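You operate a simulated robot arm through the tools that you are given. There is no shell and no other tool.

The job below is to be done with a simulated robot arm. You get a single attempt, and the scene is never put back.

Task
Top up the rice tub from the blue cup through the funnel, then close the tub again.
Fine: cup and funnel go back. Set down upright: cup.

Only the result counts: the job must be done as asked and must still hold three seconds after the hand-in. Knocking over, shifting, dropping, spilling or breaking anything else fails it.

Robot
A 7-joint arm with a two-finger parallel gripper, fixed in place. Base frame: the origin is on the floor under the middle of its stand, x ahead of it, y to its left, z up. Units: mm, rad, N and s.
With the tool pointing down near the work surface it reaches from about 300 to 680 mm from the base axis. Its first joint turns from -1.152 to 1.152 rad. Payload 1.57 kg.
The tool frame sits at the grasp point between the pads (the TCP): z along the fingers, y along the line on which they close. The tips reach 30 mm beyond it. Largest opening 110 mm; finger width 24, thickness 12; the body of the gripper, 48 by 112 mm, starts 78 mm behind the TCP.
Orientation is that of the tool frame in the base frame, as a unit quaternion [x, y, z, w]. With the fingers straight down and closing along the base's y, the tool's x points along the base's -x, its y along +y and its z along -z.

Tools
- The arm moves only by the tool play_rows. Its argument "motion" is a list of rows, each a list of 7 numbers: the shift along the base's x, y, z in units of 400 mm (1.0 is 400 mm), then the turn, a rotation vector about the base's x, y, z in units of 180 degrees (1.0 is 180 degrees), then the closure in counts, from 0 (fully open) to 255 (shut). In form: [[x, y, z, rx, ry, rz, claw], ...]. A call has 1 to 20 rows; each row is the pose to reach, as a shift and turn from the pose commanded when the call began. A call with a number of a shift or a turn outside -1 to 1 is refused whole. Rows are played at 5 a second. More than 50 mm and 0.15 rad between two rows, or a gripper value outside its range, and nothing of the call is played. A pose out of reach is approached as far as the arm can. The call stops where the force on the tool passes 40 N (or 10 N more than at its start, if that is more) or the arm is blocked; 0.2 s more then pass. The fingers move at their own pace (about 108 mm/s each) and stop on an object; they squeeze with about 34 N. The grip force told is the motor's: it shows also when the fingers shut on nothing. Time passes only in rows, and 0.2 s behind the last, so rows that repeat a pose let the fingers close. It gives the time, the measured TCP pose, the force on the tool (base axes), the opening and the grip force at its end, in the units of the frame above (readings bear some noise), with the torque about the TCP (base axes, N m) and any sound that the robot's microphone picked up, and new pictures: "views" is both (left out), scene, wrist or none.
- Cameras (640 x 400 px; columns grow to the right, rows downward): "scene" is fixed at [179.7, -402.4, 1415.7]; the picture's right is [0.64, -0.77, 0.00], its down [-0.37, -0.30, -0.88] and it looks along [0.68, 0.56, -0.47] (base axes); focal length 259 px, centre (320, 200). "wrist" rides on the gripper at [70, 16, -141] in the tool frame; the picture's right is [-0.23, 0.97, 0.00], its down [-0.86, -0.20, -0.48] and it looks along [-0.47, -0.11, 0.88] (tool axes); focal length 222 px, centre (320, 200). There is no depth. A picture from a camera that has moved, and an enlarged one, comes with that camera's place and axes in the base frame and with its lens.
- zoom(camera, box): a new picture of the part [left, top, right, bottom] of that camera's present view, enlarged. No time passes.
- job_done(): hands the job in; it is judged then, once.

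Nothing tells you positions but the pictures and the camera data. Unless the task says otherwise, let go and move clear before handing in.

The tools are called after "Emit:" as name(argument=value, ...) on one line, values as JSON. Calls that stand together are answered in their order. play_rows: Moves the arm, as the interface text tells. Its arguments: {"type":"object","properties":{"motion":{"type":"array"},"views":{"type":"string","enum":["both","scene","wrist","none"]}},"required":["motion"]} The other tools are called the same way: zoom (camera, box) takes an enlarged picture of a part of a camera's view; job_done () hands the job in.

At the start:

```text
clock: 0.0
tool_pos: [352.5, -80.3, 1320.2]
orientation: [0.0, 1.0, 0.0, 0.0]
wrist_force: [-0.1, -1.0, 1.0]
wrist_torque: [0.01, -0.02, 0.04]
grip_width: 110.0
finger_force: 0.1
```

scene: 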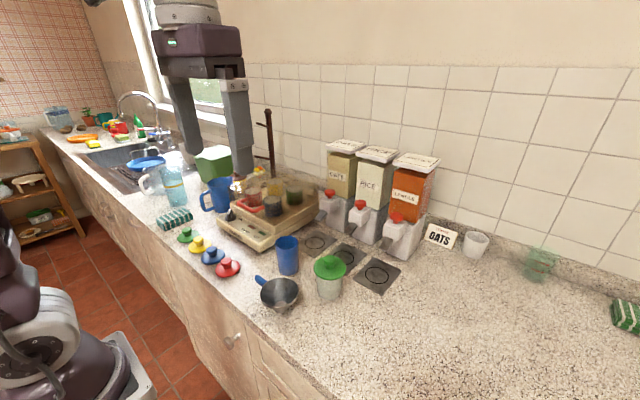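
wrist: 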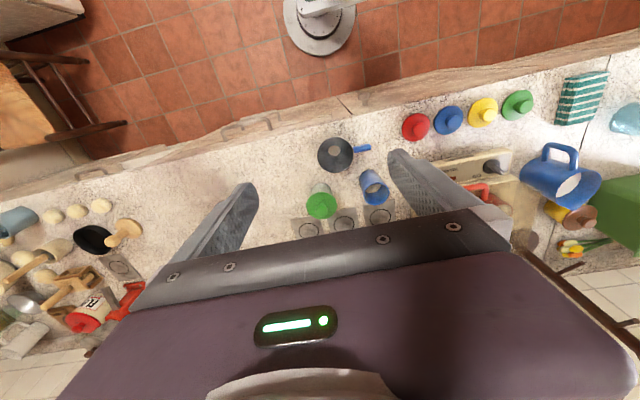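

I see a counter with a blue cup, a funnel-like dark object with a blue handle, a glass tub with a green lid, and dispensers labelled OATS, RICE and LENTILS. I'll zoom in before moving anything.

Emit:
zoom(camera="scene", box=[230, 210, 430, 335])

Emit:
zoom(camera="scene", box=[150, 130, 350, 255])

Emit:
zoom(camera="wrist", box=[270, 110, 450, 240])

Emit:
zoom(camera="scene", box=[300, 120, 640, 332])

```text
3.20 times, centred on (330, 272) of scene
camera zoom: at [179.7, -402.4, 1415.7], right [0.64, -0.77, 0.0], down [-0.37, -0.3, -0.88], along [0.68, 0.56, -0.47], focal length 830 px, centre (288, -32)
```

zoom: 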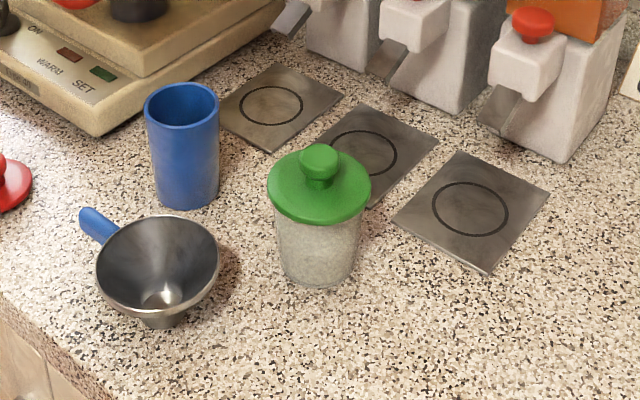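

```text
3.20 times, centred on (250, 192) of scene
camera zoom: at [179.7, -402.4, 1415.7], right [0.64, -0.77, 0.0], down [-0.37, -0.3, -0.88], along [0.68, 0.56, -0.47], focal length 830 px, centre (544, 224)
```

zoom: 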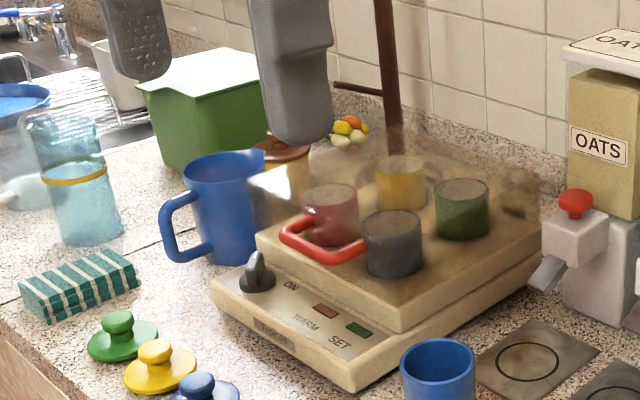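

```text
3.08 times, centred on (360, 175) of wrist
camera zoom: at [282.9, -62.2, 1459.1], right [0.23, 0.97, 0.0], down [0.86, -0.2, 0.48], along [0.47, -0.11, -0.88], focal length 684 px, centre (197, 277)
```

zoom: 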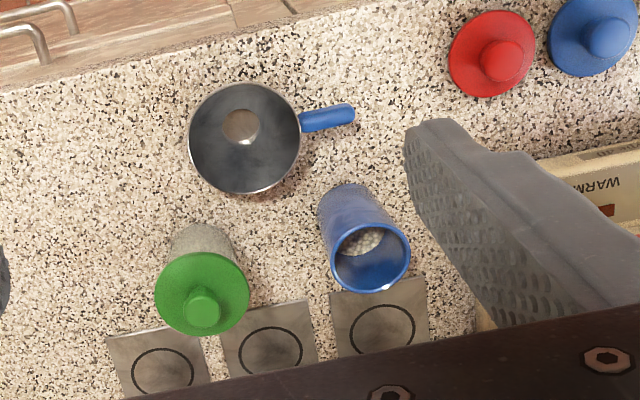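

```text
1.88 times, centred on (470, 226) of scene
camera zoom: at [179.7, -402.4, 1415.7], right [0.64, -0.77, 0.0], down [-0.37, -0.3, -0.88], along [0.68, 0.56, -0.47], focal length 488 px, centre (38, 151)
```

zoom: 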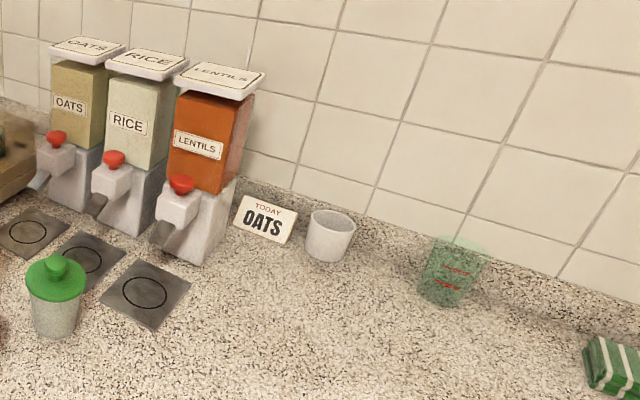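

The rice tub with the green knobbed lid is near (553, -122). The blue cup is near (544, 12), the funnel near (445, -63) with its handle toward +y, and the counter is at about z=900. I'll move in for a closer look.

Emit:
play_rows(motion=[[0.05, 0, -0.05, 0, 0, 0, 0], [0.1, 0, -0.1, 0, 0, 0, 0], [0.15, 0, -0.15, 0, 0, 0, 0], [0.2, 0, -0.2, 0, 0, 0, 0], [0.2, 0, -0.25, 0, 0, 0, 0], [0.2, 0, -0.25, 0, 0, 0, 0]])

```text
clock: 1.4
tool_pos: [432.1, -77.8, 1218.5]
orientation: [0.0, 1.0, 0.0, 0.0]
wrist_force: [-0.6, 0.0, 0.3]
wrist_torque: [0.0, -0.05, 0.01]
grip_width: 109.9
finger_force: 0.1
camera wrist: at [362.9, -62.3, 1359.4], right [0.23, 0.97, 0.0], down [0.85, -0.2, 0.48], along [0.47, -0.11, -0.88], focal length 222 px, centre (320, 200)
```

scene: 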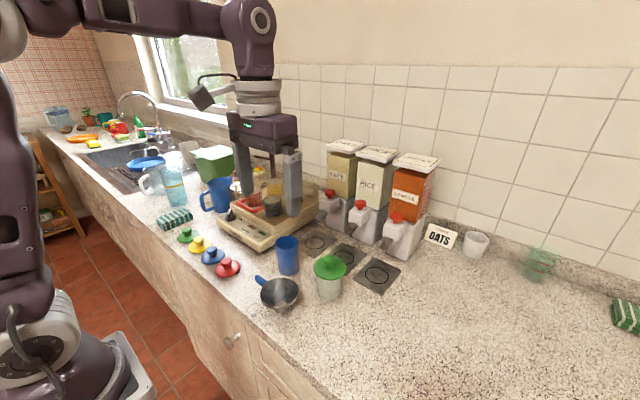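
wrist: 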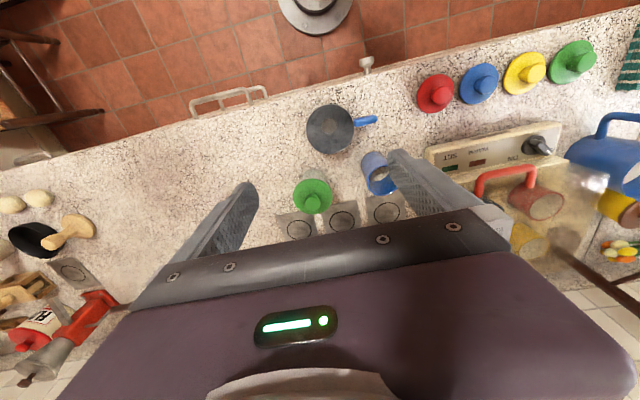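

The arm moved as commanded, and the tub, funnel and cup are all in the wrist view. I'll zoom in on them from here to get exact positions.

Emit:
zoom(camera="wrist", box=[260, 80, 440, 240])

Emit:
zoom(camera="scene", box=[240, 220, 360, 320])

```text
2.50 times, centred on (350, 160) of wrist
camera zoom: at [362.9, -62.3, 1359.4], right [0.23, 0.97, 0.0], down [0.85, -0.2, 0.48], along [0.47, -0.11, -0.88], focal length 555 px, centre (245, 300)
```

zoom: 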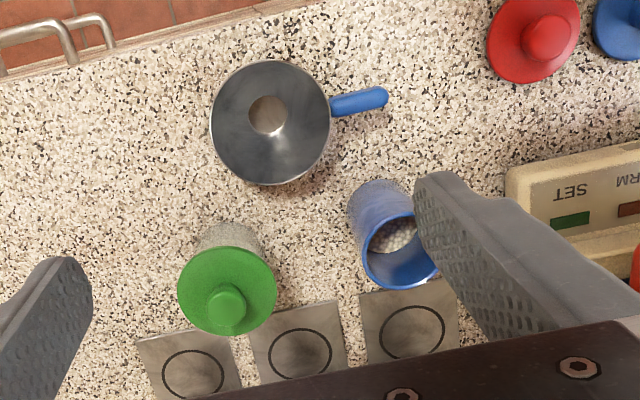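

```text
4.00 times, centred on (300, 270) of scene
camera zoom: at [179.7, -402.4, 1415.7], right [0.64, -0.77, 0.0], down [-0.37, -0.3, -0.88], along [0.68, 0.56, -0.47], focal length 1037 px, centre (400, -80)
```

zoom: 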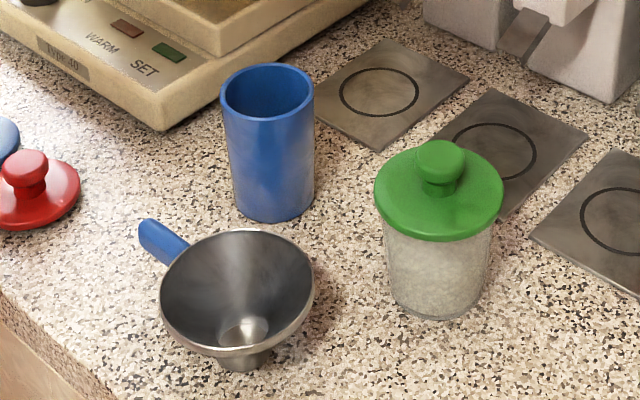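

The wrist view confirms the tub near (556, -123). Next I'll move above the lid and check alignment.

Emit:
play_rows(motion=[[0.08, -0.03, -0.05, 0, 0, 0, 0], [0.16, -0.06, -0.1, 0, 0, 0, 0], [0.23, -0.08, -0.16, 0, 0, 0, 50], [0.309, -0.107, -0.22, 0, 0, 0, 100], [0.309, -0.107, -0.26, 0, 0, 0, 116], [0.309, -0.107, -0.26, 0, 0, 0, 116], [0.309, -0.107, -0.26, 0, 0, 0, 116]])

```text
clock: 3.0
tool_pos: [556.2, -121.6, 1114.9]
orientation: [0.0, 1.0, 0.0, 0.0]
wrist_force: [0.3, 0.1, 1.1]
wrist_torque: [0.0, -0.01, 0.0]
grip_width: 60.0
finger_force: 0.1
camera wrist: at [486.7, -104.6, 1255.0], right [0.23, 0.97, 0.0], down [0.86, -0.2, 0.48], along [0.47, -0.11, -0.88], focal length 222 px, centre (320, 200)
```

scene: 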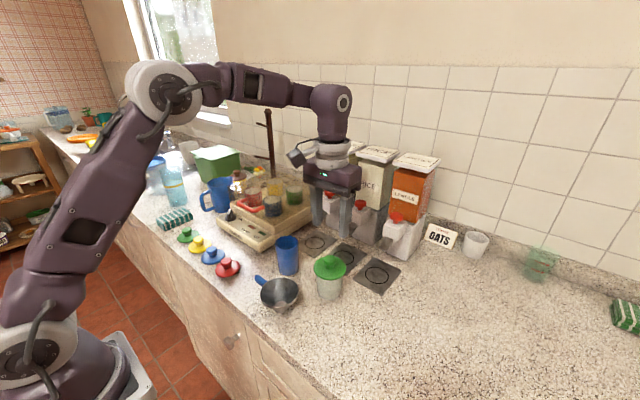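
wrist: 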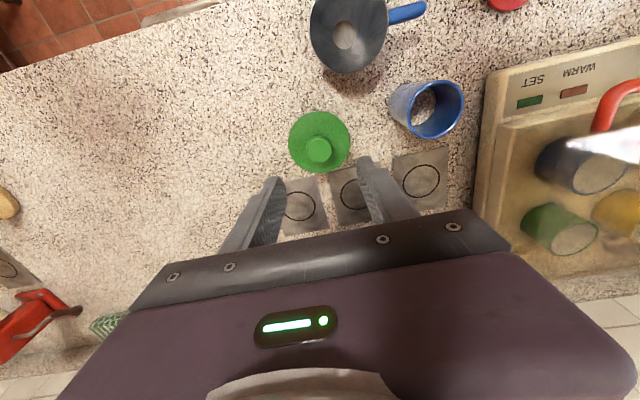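

Emit:
zoom(camera="wrist", box=[260, 90, 400, 210])

Emit:
zoom(camera="scene", box=[280, 180, 400, 310])

Emit:
zoom(camera="wrist", box=[290, 0, 490, 160])

```text
3.33 times, centred on (330, 150) of wrist
camera zoom: at [486.7, -104.6, 1255.0], right [0.23, 0.97, 0.0], down [0.86, -0.2, 0.48], along [0.47, -0.11, -0.88], focal length 740 px, centre (287, 367)
```

zoom: 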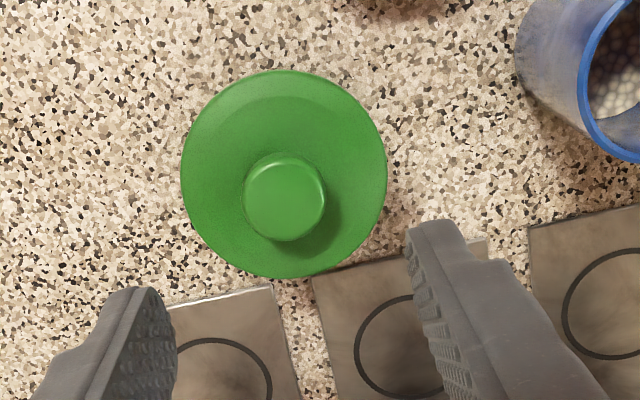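

```text
3.08 times, centred on (340, 245) of scene
camera zoom: at [179.7, -402.4, 1415.7], right [0.64, -0.77, 0.0], down [-0.37, -0.3, -0.88], along [0.68, 0.56, -0.47], focal length 798 px, centre (258, 62)
```

zoom: 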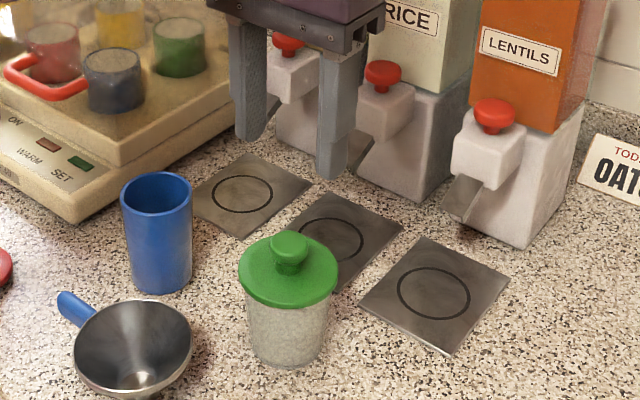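

```text
2.50 times, centred on (390, 80) of wrist
camera zoom: at [486.7, -104.6, 1255.0], right [0.23, 0.97, 0.0], down [0.86, -0.2, 0.48], along [0.47, -0.11, -0.88], focal length 555 px, centre (145, 500)
```

zoom: 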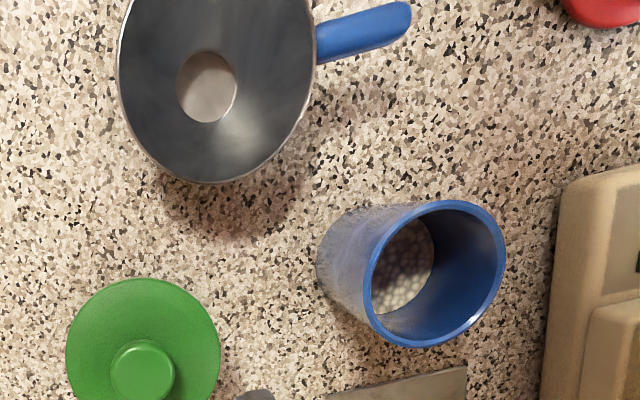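

The knob head is about 28 mm wide at roughly (554, -123.7). The lid disc is at z≈983 and the knob top at about 1009. I'll lower so the fingertips end just above the disc.

Emit:
play_rows(motion=[[-0.004, -0.0015, -0.08, 0, 0, 0, 116], [-0.004, -0.0015, -0.16, 0, 0, 0, 116], [-0.004, -0.0015, -0.21, 0, 0, 0, 116], [-0.004, -0.0015, -0.23, 0, 0, 0, 116], [-0.004, -0.0015, -0.23, 0, 0, 0, 116]])

```text
clock: 4.2
tool_pos: [554.8, -121.8, 1024.0]
orientation: [0.0, 1.0, 0.0, 0.0]
wrist_force: [0.0, 0.2, -0.4]
wrist_torque: [-0.02, 0.0, 0.01]
grip_width: 60.0
finger_force: 0.0
camera wrist: at [485.1, -105.7, 1163.0], right [0.23, 0.97, 0.0], down [0.85, -0.2, 0.48], along [0.47, -0.11, -0.88], focal length 222 px, centre (320, 200)
```

scene: 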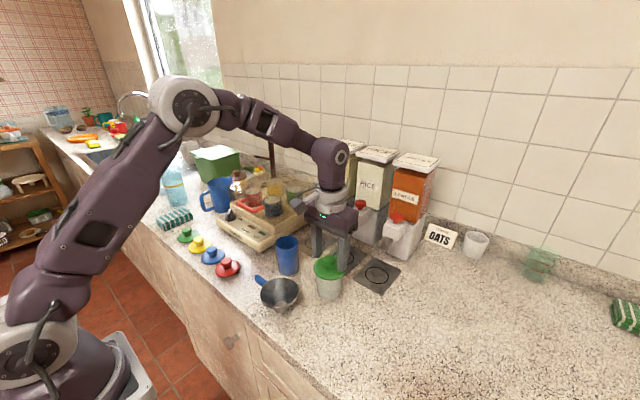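
wrist: 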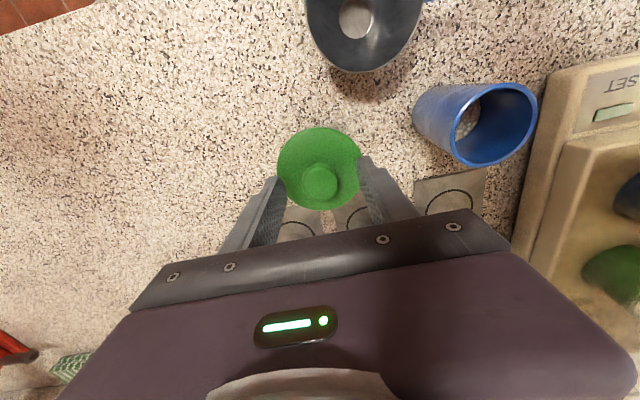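

Emit:
zoom(camera="wrist", box=[250, 110, 400, 220])

Emit:
zoom(camera="scene", box=[290, 210, 390, 310])

```text
3.64 times, centred on (325, 165) of wrist
camera zoom: at [485.1, -105.7, 1163.0], right [0.23, 0.97, 0.0], down [0.85, -0.2, 0.48], along [0.47, -0.11, -0.88], focal length 808 px, centre (302, 327)
```

zoom: 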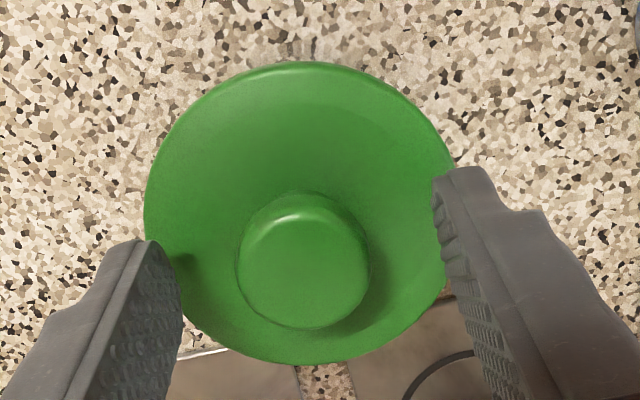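

```text
4.00 times, centred on (340, 260) of scene
camera zoom: at [179.7, -402.4, 1415.7], right [0.64, -0.77, 0.0], down [-0.37, -0.3, -0.88], along [0.68, 0.56, -0.47], focal length 1037 px, centre (240, -40)
```

zoom: 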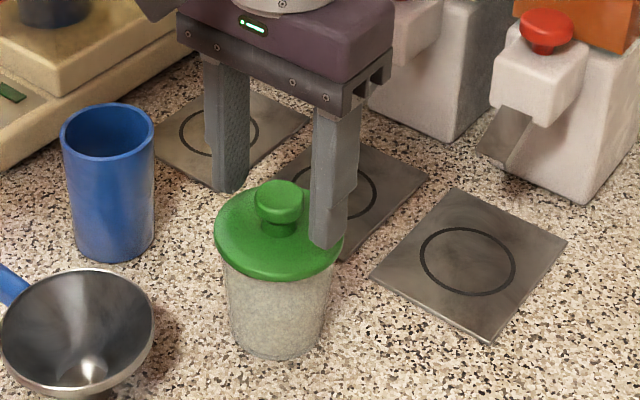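

The fingers are centred on the knob. I'll lower another 6 mm and close.

Emit:
play_rows(motion=[[0, 0, -0.008, 0, 0, 0, 116], [0, 0, -0.015, 0, 0, 0, 116], [0, 0, -0.015, 0, 0, 0, 180], [0, 0, -0.015, 0, 0, 0, 230], [0, 0, -0.015, 0, 0, 0, 255], [0, 0, -0.015, 0, 0, 0, 255]])

```text
clock: 5.6
tool_pos: [553.9, -121.7, 1016.2]
orientation: [0.0, 1.0, 0.0, 0.0]
wrist_force: [-0.8, -0.4, 0.3]
wrist_torque: [0.0, 0.01, 0.0]
grip_width: 28.0
finger_force: 34.0
heard: snap
camera wrist: at [485.1, -105.8, 1157.3], right [0.23, 0.97, 0.0], down [0.86, -0.2, 0.48], along [0.47, -0.11, -0.88], focal length 222 px, centre (320, 200)
```

scene: 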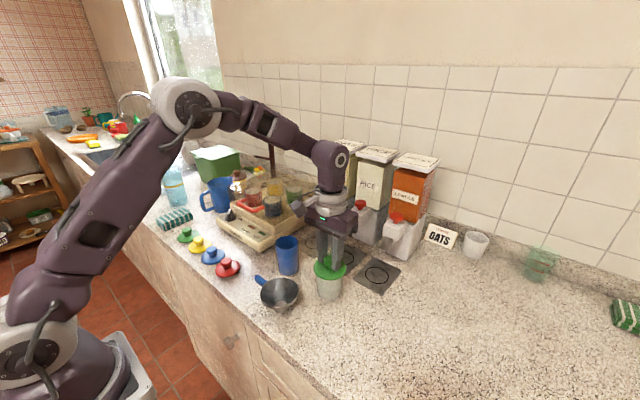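
wrist: 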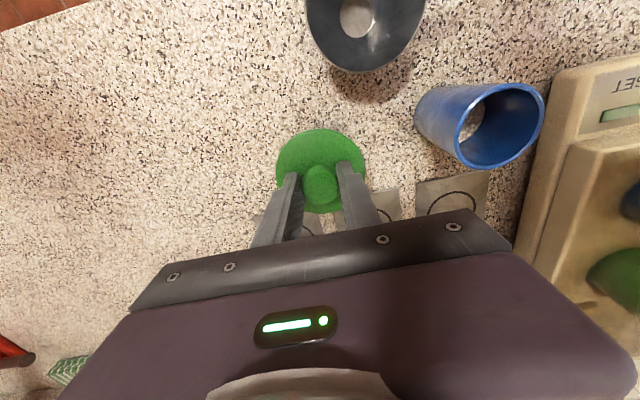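

I have the knob gripped at 28 mm and heard a snap. I'll lift slowly and watch whether the tub comes up with the lid.

Emit:
play_rows(motion=[[0, 0, 0.005, 0, 0, 0, 255], [0, 0, 0.01, 0, 0, 0, 255], [0, 0, 0.015, 0, 0, 0, 255], [0, 0, 0.02, 0, 0, 0, 255]])

Emit:
zoom(camera="scene", box=[290, 210, 390, 310])

```text
clock: 6.6
tool_pos: [554.4, -122.5, 1024.9]
orientation: [0.0, 1.0, 0.0, -0.001]
wrist_force: [0.4, 0.8, -0.3]
wrist_torque: [0.01, 0.02, 0.0]
grip_width: 28.3
finger_force: 33.7
camera wrist: at [485.0, -105.6, 1164.9], right [0.23, 0.97, 0.0], down [0.86, -0.2, 0.48], along [0.47, -0.11, -0.88], focal length 222 px, centre (320, 200)
```

scene: 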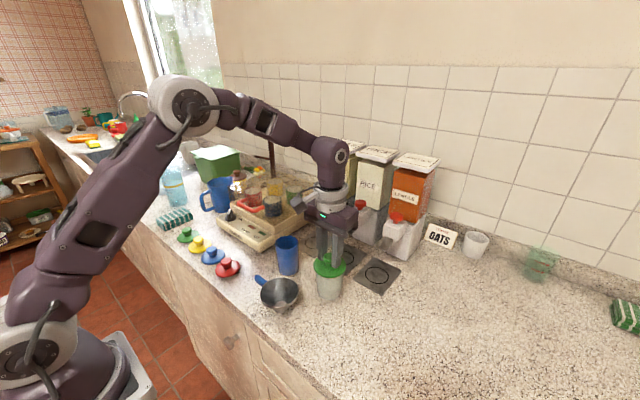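
wrist: 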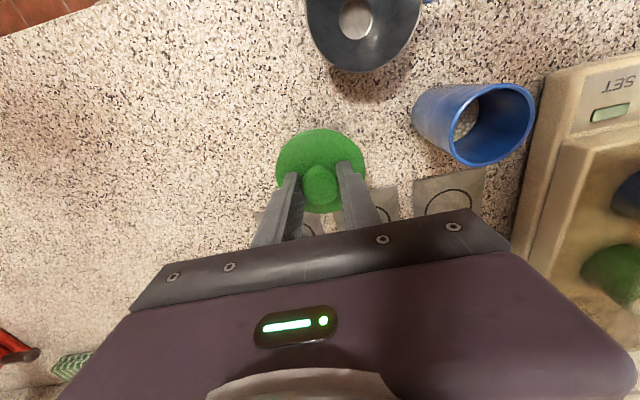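

```text
4.00 times, centred on (340, 260) of scene
camera zoom: at [179.7, -402.4, 1415.7], right [0.64, -0.77, 0.0], down [-0.37, -0.3, -0.88], along [0.68, 0.56, -0.47], focal length 1037 px, centre (240, -40)
```

zoom: 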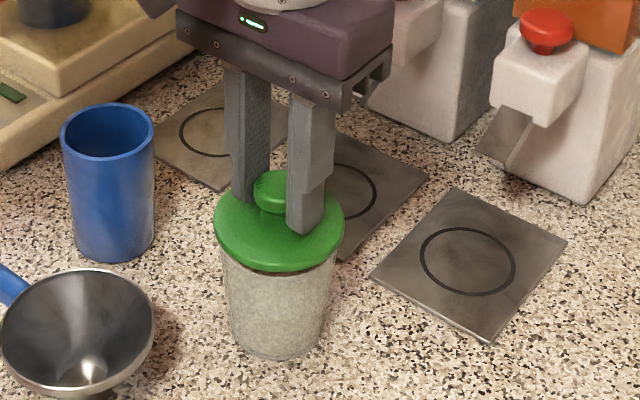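

The lid came free and the tub stayed put. I'll carry the lid to the clear counter on the right, near (500, -250).

Emit:
play_rows(motion=[[0, 0, 0.05, 0, 0, 0, 255], [0, 0, 0.12, 0, 0, 0, 255], [0, 0, 0.185, 0, 0, 0, 255], [-0.02, -0.05, 0.185, 0, 0, 0, 255], [-0.06, -0.13, 0.185, 0, 0, 0, 255], [-0.1, -0.22, 0.185, 0, 0, 0, 255], [-0.136, -0.316, 0.185, 0, 0, 0, 255], [-0.136, -0.316, 0.12, 0, 0, 0, 255], [-0.136, -0.316, 0.03, 0, 0, 0, 255], [-0.136, -0.316, -0.06, 0, 0, 0, 255], [-0.136, -0.316, -0.12, 0, 0, 0, 255], [-0.136, -0.316, -0.14, 0, 0, 0, 255]])

Emit:
zoom(camera="scene", box=[260, 210, 420, 330])

Emit:
zoom(camera="wrist", box=[250, 90, 450, 220])

```text
clock: 9.2
tool_pos: [501.6, -247.4, 967.8]
orientation: [0.0, 1.0, 0.0, 0.0]
wrist_force: [-0.8, -1.0, -0.7]
wrist_torque: [-0.01, -0.04, 0.01]
grip_width: 0.0
finger_force: 21.4
camera wrist: at [431.5, -231.7, 1108.9], right [0.23, 0.97, 0.0], down [0.85, -0.2, 0.48], along [0.47, -0.11, -0.88], focal length 222 px, centre (320, 200)
```

scene: 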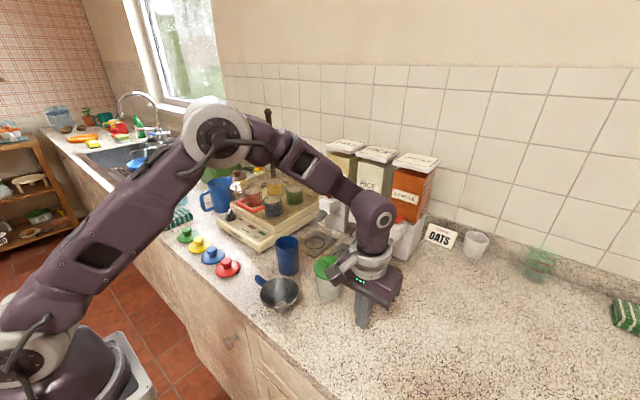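
wrist: 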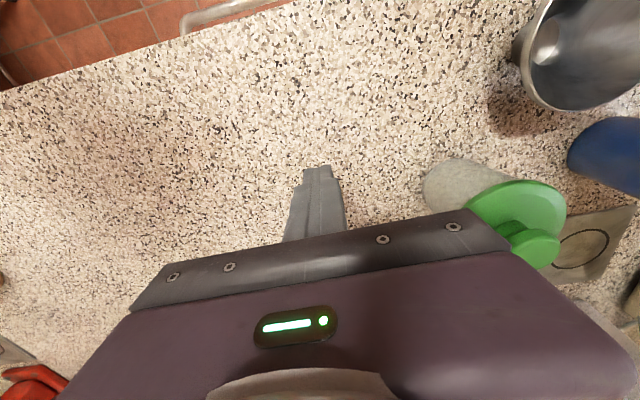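

```text
3.33 times, centred on (340, 270) of scene
camera zoom: at [179.7, -402.4, 1415.7], right [0.64, -0.77, 0.0], down [-0.37, -0.3, -0.88], along [0.68, 0.56, -0.47], focal length 864 px, centre (253, -33)
```

zoom: 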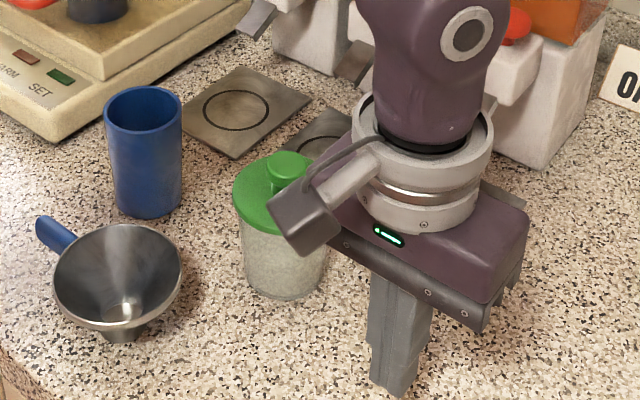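

```text
3.08 times, centred on (350, 155) of wrist
camera zoom: at [431.5, -231.7, 1108.9], right [0.23, 0.97, 0.0], down [0.85, -0.2, 0.48], along [0.47, -0.11, -0.88], focal length 684 px, centre (228, 338)
```

zoom: 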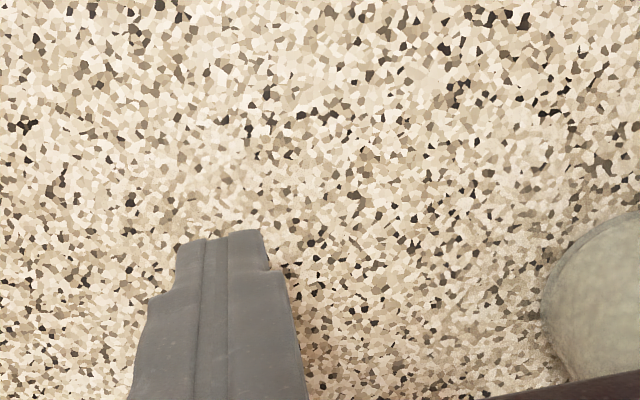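

The lid slipped out of the fingers and seems to be still on the tub. I'll go back up to check the tub and lid.

Emit:
play_rows(motion=[[0, 0, 0.1, 0, 0, 0, 255], [0, 0, 0.2, 0, 0, 0, 200], [0, 0, 0.3, 0, 0, 0, 140], [0, 0.05, 0.35, 0, 0, 0, 116], [0.0, 0.15, 0.36, 0, 0, 0, 116], [0.04, 0.24, 0.36, 0, 0, 0, 116], [0.08, 0.316, 0.36, 0, 0, 0, 116], [0.08, 0.316, 0.36, 0, 0, 0, 116]])

Emit:
zoom(camera="scene", box=[270, 220, 390, 310])

Emit:
zoom(camera="wrist", box=[250, 90, 400, 220])

```text
clock: 11.0
tool_pos: [532.9, -121.6, 1112.9]
orientation: [0.0, 1.0, 0.0, 0.0]
wrist_force: [-0.5, -0.4, 0.3]
wrist_torque: [0.03, -0.03, -0.03]
grip_width: 59.9
finger_force: 0.1
camera wrist: at [463.7, -105.5, 1253.4], right [0.23, 0.97, 0.0], down [0.85, -0.2, 0.48], along [0.47, -0.11, -0.88], focal length 222 px, centre (320, 200)
```

scene: 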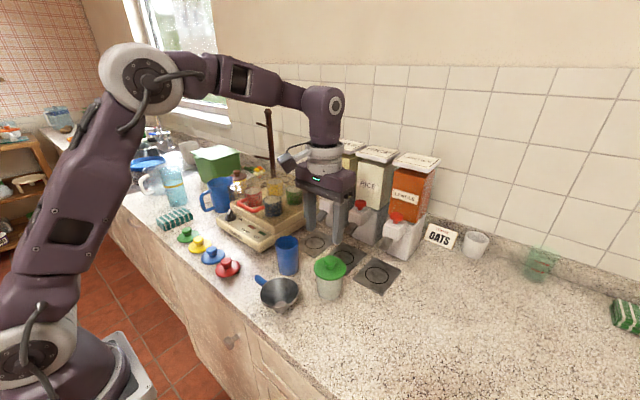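
wrist: 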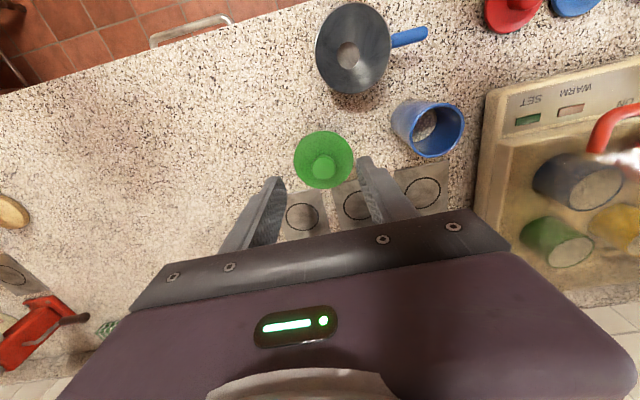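

```text
4.44 times, centred on (330, 265) of scene
camera zoom: at [179.7, -402.4, 1415.7], right [0.64, -0.77, 0.0], down [-0.37, -0.3, -0.88], along [0.68, 0.56, -0.47], focal length 1152 px, centre (276, -89)
```

zoom: 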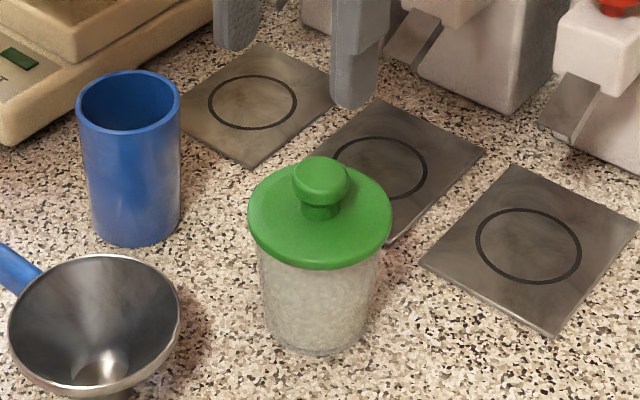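

```text
3.08 times, centred on (325, 155) of wrist
camera zoom: at [463.7, -105.5, 1253.4], right [0.23, 0.97, 0.0], down [0.85, -0.2, 0.48], along [0.47, -0.11, -0.88], focal length 684 px, centre (305, 338)
```

zoom: 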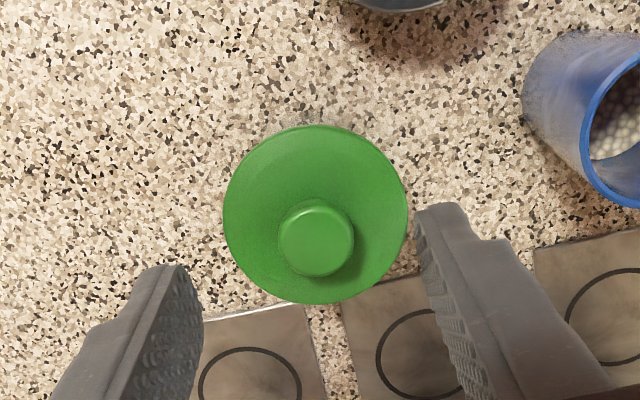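

The lid is back in place on the tub and the tub has not moved. I'll re-grip a little lower and lift slowly this time, checking as I go.

Emit:
play_rows(motion=[[0.027, 0, -0.03, 0, 0, 0, 116], [0.054, -0.0005, -0.08, 0, 0, 0, 116], [0.054, -0.0005, -0.16, 0, 0, 0, 116], [0.054, -0.0005, -0.21, 0, 0, 0, 116], [0.054, -0.0005, -0.235, 0, 0, 0, 116], [0.054, -0.0005, -0.24, 0, 0, 0, 116], [0.054, -0.0005, -0.245, 0, 0, 0, 116], [0.054, -0.0005, -0.245, 0, 0, 0, 116]])

Emit:
zoom(camera="wrist", box=[250, 110, 400, 220])

Emit:
zoom(camera="scene", box=[300, 230, 370, 300])

```text
clock: 12.8
tool_pos: [552.4, -123.2, 1015.2]
orientation: [-0.001, 1.0, 0.0, 0.001]
wrist_force: [-0.6, 0.2, 0.7]
wrist_torque: [-0.03, 0.0, 0.04]
grip_width: 60.0
finger_force: 0.1
camera wrist: at [484.5, -105.8, 1155.1], right [0.23, 0.97, 0.0], down [0.86, -0.2, 0.48], along [0.47, -0.11, -0.88], focal length 222 px, centre (320, 200)
```

scene: 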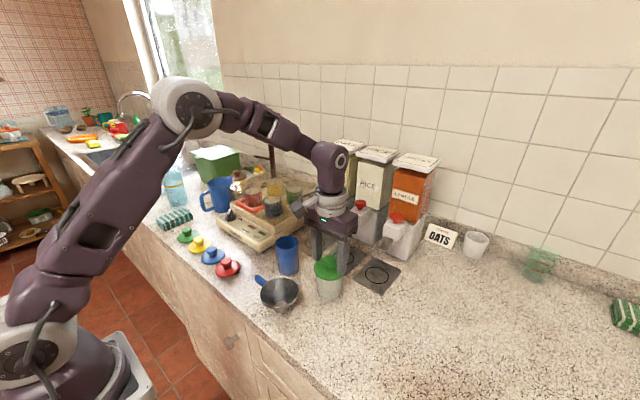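
wrist: 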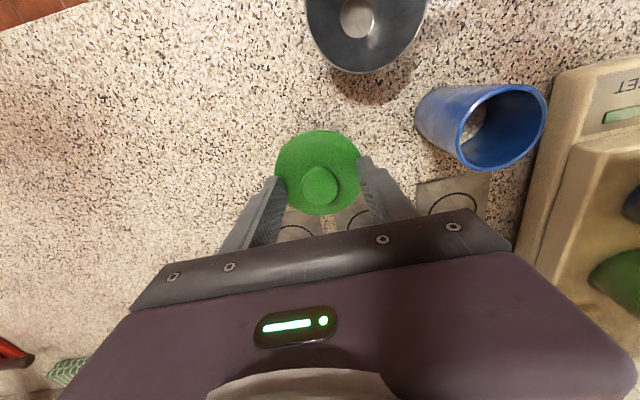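

```text
3.64 times, centred on (325, 165) of wrist
camera zoom: at [484.5, -105.8, 1155.1], right [0.23, 0.97, 0.0], down [0.86, -0.2, 0.48], along [0.47, -0.11, -0.88], focal length 808 px, centre (302, 327)
```

zoom: 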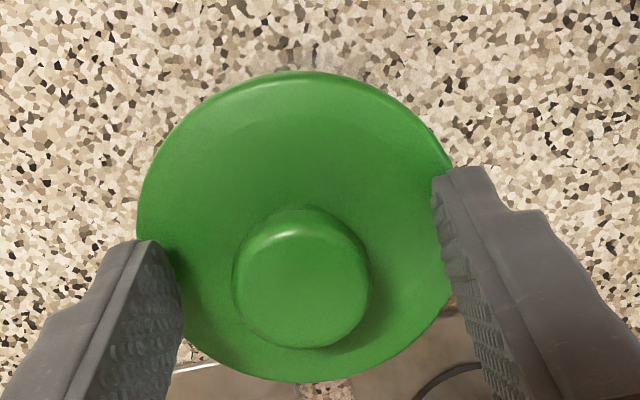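

```text
5.71 times, centred on (335, 265) of scene
camera zoom: at [179.7, -402.4, 1415.7], right [0.64, -0.77, 0.0], down [-0.37, -0.3, -0.88], along [0.68, 0.56, -0.47], focal length 1482 px, centre (234, -171)
```

zoom: 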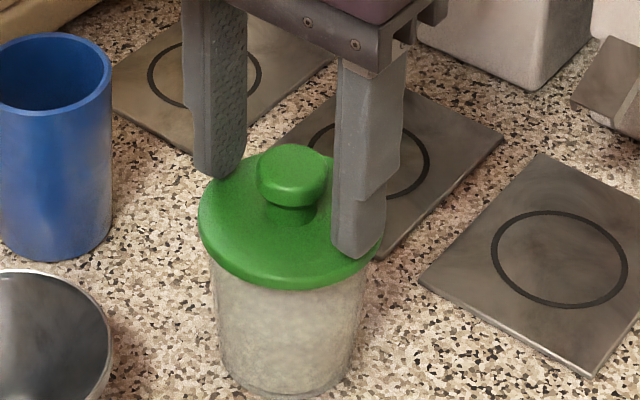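

The fingers straddle the knob with their tips just above the disc. I'll close and let the grip settle.

Emit:
play_rows(motion=[[0, 0, 0, 0, 0, 0, 160], [0, 0, 0, 0, 0, 0, 200], [0, 0, 0, 0, 0, 0, 255], [0, 0, 0, 0, 0, 0, 255], [0, 0, 0, 0, 0, 0, 255], [0, 0, 0, 0, 0, 0, 255]], views="none")

Emit:
zoom(camera="scene", box=[300, 230, 370, 300])

Emit:
zoom(camera="wrist", box=[250, 110, 400, 220])

```text
clock: 14.2
tool_pos: [554.0, -122.0, 1015.3]
orientation: [0.0, 1.0, 0.0, -0.001]
wrist_force: [0.5, 0.2, 5.9]
wrist_torque: [0.03, -0.01, 0.0]
grip_width: 28.1
finger_force: 34.1
heard: snap
```

```text
5.71 times, centred on (335, 265) of scene
camera zoom: at [179.6, -402.4, 1415.7], right [0.64, -0.77, 0.0], down [-0.37, -0.3, -0.88], along [0.68, 0.56, -0.47], focal length 1482 px, centre (234, -171)
```

zoom: 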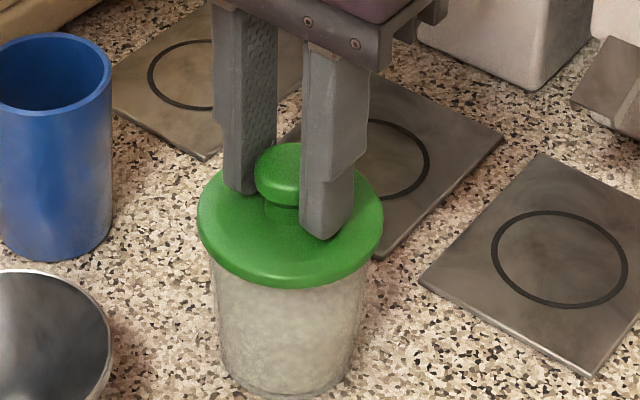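

```text
3.64 times, centred on (325, 165) of wrist
camera zoom: at [484.4, -105.8, 1155.3], right [0.23, 0.97, 0.0], down [0.85, -0.2, 0.48], along [0.47, -0.11, -0.88], focal length 808 px, centre (302, 327)
```

zoom: 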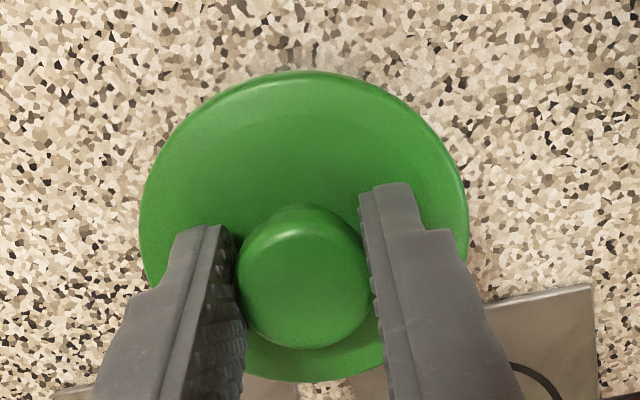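

The grip is firm at 28.1 mm, with about 6 N of upward force on the tool. I'll lift in small steps and watch the force and the pictures.

Emit:
play_rows(motion=[[0, 0, 0.004, 0, 0, 0, 255], [0, 0, 0.008, 0, 0, 0, 255], [0, 0, 0.012, 0, 0, 0, 255], [0, 0, 0.016, 0, 0, 0, 255], [0, 0, 0.02, 0, 0, 0, 255]], views="none")

Emit:
zoom(camera="scene", box=[300, 230, 370, 300])

Emit:
zoom(camera="wrist", box=[250, 110, 400, 220])

```text
clock: 15.4
tool_pos: [553.7, -123.0, 1023.0]
orientation: [0.0, 1.0, -0.001, 0.0]
wrist_force: [0.5, -0.1, -0.3]
wrist_torque: [-0.03, -0.02, 0.03]
grip_width: 28.2
finger_force: 33.5
heard: snap
```

```text
5.71 times, centred on (335, 265) of scene
camera zoom: at [179.7, -402.4, 1415.7], right [0.64, -0.77, 0.0], down [-0.37, -0.3, -0.88], along [0.68, 0.56, -0.47], focal length 1482 px, centre (234, -171)
```

zoom: 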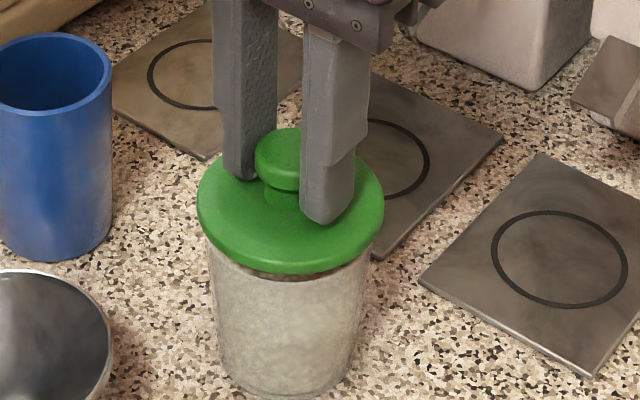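

```text
3.64 times, centred on (325, 165) of wrist
camera zoom: at [484.4, -105.9, 1163.3], right [0.23, 0.97, 0.0], down [0.85, -0.2, 0.48], along [0.47, -0.11, -0.88], focal length 808 px, centre (302, 327)
```

zoom: 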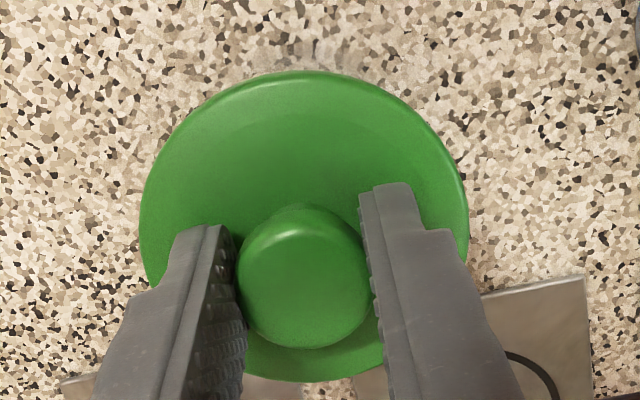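

The lid is off the rim and moving with the fingers. I'll keep raising it gently.

Emit:
play_rows(motion=[[0, 0, 0.006, 0, 0, 0, 255], [0, 0, 0.014, 0, 0, 0, 255], [0, 0, 0.024, 0, 0, 0, 255], [0, 0, 0.036, 0, 0, 0, 255], [0, 0, 0.05, 0, 0, 0, 255]], views="none")

Emit:
zoom(camera="scene", box=[300, 230, 370, 300])

Emit:
zoom(camera="wrist", box=[250, 110, 400, 220])

```text
clock: 16.6
tool_pos: [553.4, -122.1, 1043.0]
orientation: [0.0, 1.0, -0.001, 0.0]
wrist_force: [0.1, -0.6, 0.2]
wrist_torque: [-0.02, -0.02, -0.05]
grip_width: 28.5
finger_force: 33.3
```

```text
5.71 times, centred on (335, 265) of scene
camera zoom: at [179.7, -402.4, 1415.7], right [0.64, -0.77, 0.0], down [-0.37, -0.3, -0.88], along [0.68, 0.56, -0.47], focal length 1482 px, centre (234, -171)
```

zoom: 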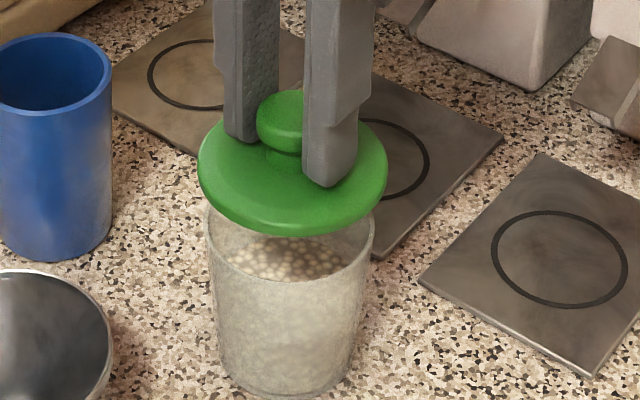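

```text
3.64 times, centred on (325, 165) of wrist
camera zoom: at [484.5, -106.5, 1183.2], right [0.23, 0.97, 0.0], down [0.85, -0.2, 0.48], along [0.47, -0.11, -0.88], focal length 808 px, centre (302, 327)
```

zoom: 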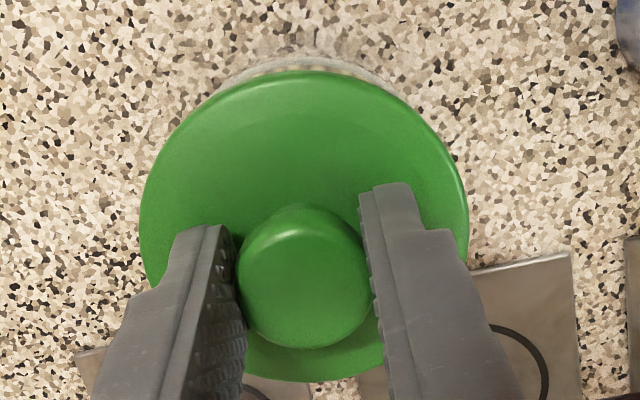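

The lid is clear and I can see rice beads in the tub, with the mouth at about z=980. I'll raise further and move sideways at moderate speed.

Emit:
play_rows(motion=[[0, 0, 0.015, 0, 0, 0, 255], [0, 0, 0.035, 0, 0, 0, 255], [0, 0, 0.06, 0, 0, 0, 255], [0, 0, 0.085, 0, 0, 0, 255], [0, 0, 0.1, 0, 0, 0, 255], [-0.005, -0.012, 0.105, 0, 0, 0, 255], [-0.015, -0.035, 0.105, 0, 0, 0, 255], [-0.03, -0.07, 0.105, 0, 0, 0, 255], [-0.045, -0.105, 0.105, 0, 0, 0, 255], [-0.06, -0.14, 0.105, 0, 0, 0, 255], [-0.075, -0.175, 0.105, 0, 0, 0, 255], [-0.09, -0.21, 0.105, 0, 0, 0, 255], [-0.105, -0.245, 0.105, 0, 0, 0, 255], [-0.12, -0.28, 0.105, 0, 0, 0, 255], [-0.13, -0.305, 0.105, 0, 0, 0, 255], [-0.134, -0.315, 0.105, 0, 0, 0, 255]])

Emit:
zoom(camera="scene", box=[300, 210, 430, 320])

```text
clock: 20.0
tool_pos: [498.9, -247.8, 1085.9]
orientation: [-0.001, 1.0, 0.0, 0.0]
wrist_force: [0.1, 0.2, -1.0]
wrist_torque: [-0.01, -0.02, 0.01]
grip_width: 28.4
finger_force: 34.5
camera wrist: at [430.3, -232.2, 1225.0], right [0.23, 0.97, 0.0], down [0.86, -0.2, 0.48], along [0.47, -0.11, -0.88], focal length 222 px, centre (320, 200)
```

scene: 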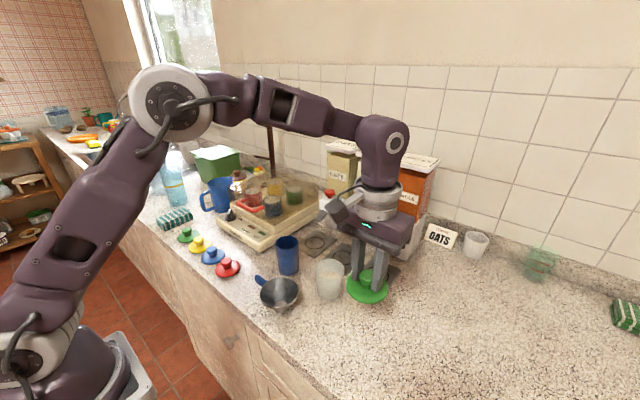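
wrist: 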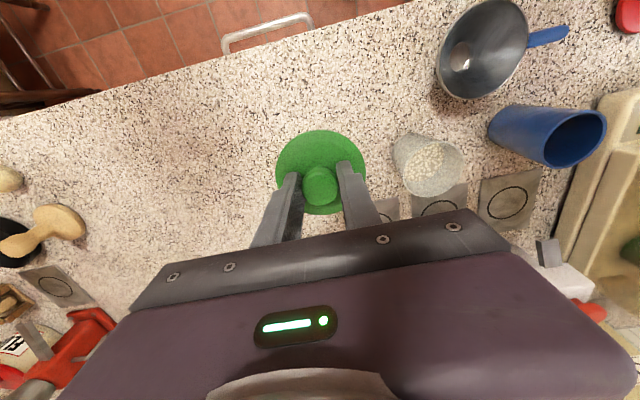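

```text
3.64 times, centred on (365, 265) of scene
camera zoom: at [179.7, -402.4, 1415.7], right [0.64, -0.77, 0.0], down [-0.37, -0.3, -0.88], along [0.68, 0.56, -0.47], focal length 943 px, centre (156, -36)
```

zoom: 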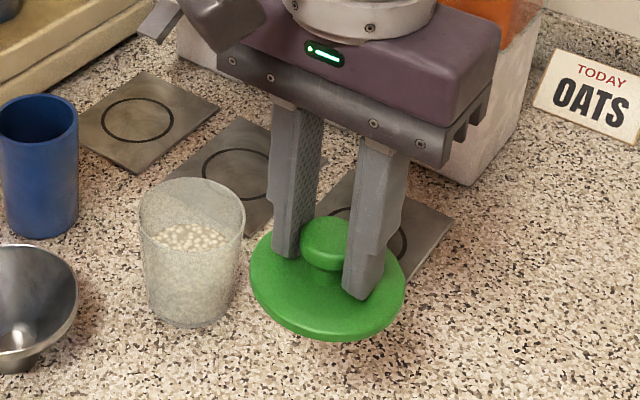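

The lid is held securely. I'll lower it toward the counter here.

Emit:
play_rows(motion=[[0, 0, -0.03, 0, 0, 0, 255], [0, 0, -0.09, 0, 0, 0, 255], [0, 0, -0.15, 0, 0, 0, 255], [0, 0, -0.21, 0, 0, 0, 255], [0, 0, -0.26, 0, 0, 0, 255], [0, 0, -0.295, 0, 0, 0, 255], [0, 0, -0.31, 0, 0, 0, 255], [0, 0, -0.315, 0, 0, 0, 255]], views="none")

Emit:
zoom(camera="scene", box=[300, 230, 430, 340])

```text
clock: 21.8
tool_pos: [498.6, -247.7, 958.6]
orientation: [0.0, 1.0, 0.0, 0.0]
wrist_force: [-0.2, 0.4, -0.4]
wrist_torque: [-0.01, 0.01, 0.0]
grip_width: 28.2
finger_force: 33.9
```

```text
3.64 times, centred on (365, 285) of scene
camera zoom: at [179.7, -402.4, 1415.7], right [0.64, -0.77, 0.0], down [-0.37, -0.3, -0.88], along [0.68, 0.56, -0.47], focal length 943 px, centre (156, -109)
```

zoom: 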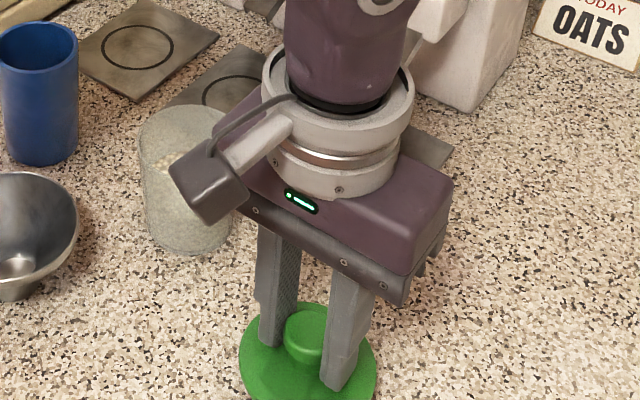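

No contact yet at z≈960. I'll step down in small increments and watch the force.

Emit:
play_rows(motion=[[0, 0, -0.005, 0, 0, 0, 255], [0, 0, -0.01, 0, 0, 0, 255], [0, 0, -0.015, 0, 0, 0, 255], [0, 0, -0.02, 0, 0, 0, 255]], views="none")

```text
clock: 22.8
tool_pos: [499.7, -248.0, 949.8]
orientation: [0.001, 1.0, 0.0, 0.0]
wrist_force: [0.1, -1.3, -0.3]
wrist_torque: [0.0, -0.01, -0.01]
grip_width: 28.1
finger_force: 33.7
```

Still no contact, so I'll keep going in finer steps.

Emit:
play_rows(motion=[[0, 0, -0.0035, 0, 0, 0, 255], [0, 0, -0.007, 0, 0, 0, 255], [0, 0, -0.01, 0, 0, 0, 255]], views="none")

Emit:
zoom(camera="scene", box=[330, 270, 410, 340])

```text
clock: 23.6
tool_pos: [498.7, -248.9, 947.2]
orientation: [0.0, 1.0, -0.001, 0.0]
wrist_force: [-0.2, -0.1, -0.2]
wrist_torque: [0.05, -0.01, 0.0]
grip_width: 28.2
finger_force: 34.0
```

```text
5.71 times, centred on (370, 305) of scene
camera zoom: at [179.7, -402.4, 1415.7], right [0.64, -0.77, 0.0], down [-0.37, -0.3, -0.88], along [0.68, 0.56, -0.47], focal length 1482 px, centre (34, -400)
```

zoom: 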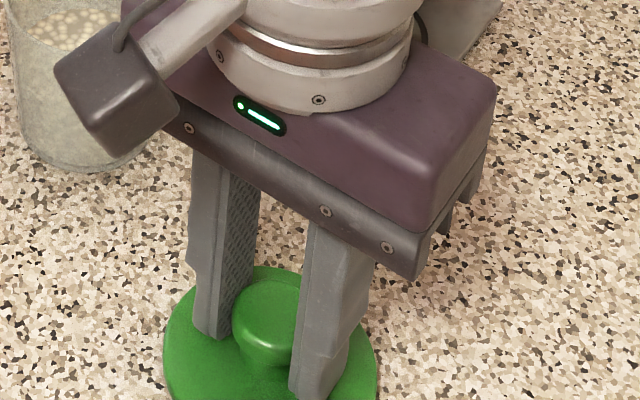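

Emit:
play_rows(motion=[[0, 0, -0.0035, 0, 0, 0, 255], [0, 0, -0.007, 0, 0, 0, 255], [0, 0, -0.01, 0, 0, 0, 255]], views="none")

```text
clock: 24.4
tool_pos: [500.4, -249.0, 945.7]
orientation: [0.0, 1.0, -0.001, 0.001]
wrist_force: [-4.7, 4.2, 38.5]
wrist_torque: [0.11, 0.02, 0.03]
grip_width: 28.4
finger_force: 33.7
```

Contact was made with the counter at z≈946. I'll ease off a little before opening.

Emit:
play_rows(motion=[[0, 0, 0.002, 0, 0, 0, 255], [0, 0, 0.0035, 0, 0, 0, 255]], views="none")

```text
clock: 25.0
tool_pos: [499.7, -248.6, 945.0]
orientation: [0.0, 1.0, -0.001, 0.001]
wrist_force: [3.3, -1.8, 23.9]
wrist_torque: [-0.11, -0.33, 0.01]
grip_width: 28.4
finger_force: 33.9
```

Emit:
play_rows(motion=[[0, 0, 0.0015, 0, 0, 0, 255], [0, 0, 0.003, 0, 0, 0, 255]], views="none")

```text
clock: 25.6
tool_pos: [499.0, -247.8, 945.1]
orientation: [0.0, 1.0, 0.001, -0.001]
wrist_force: [3.1, -1.5, 5.5]
wrist_torque: [-0.06, -0.24, -0.02]
grip_width: 28.3
finger_force: 33.9
```

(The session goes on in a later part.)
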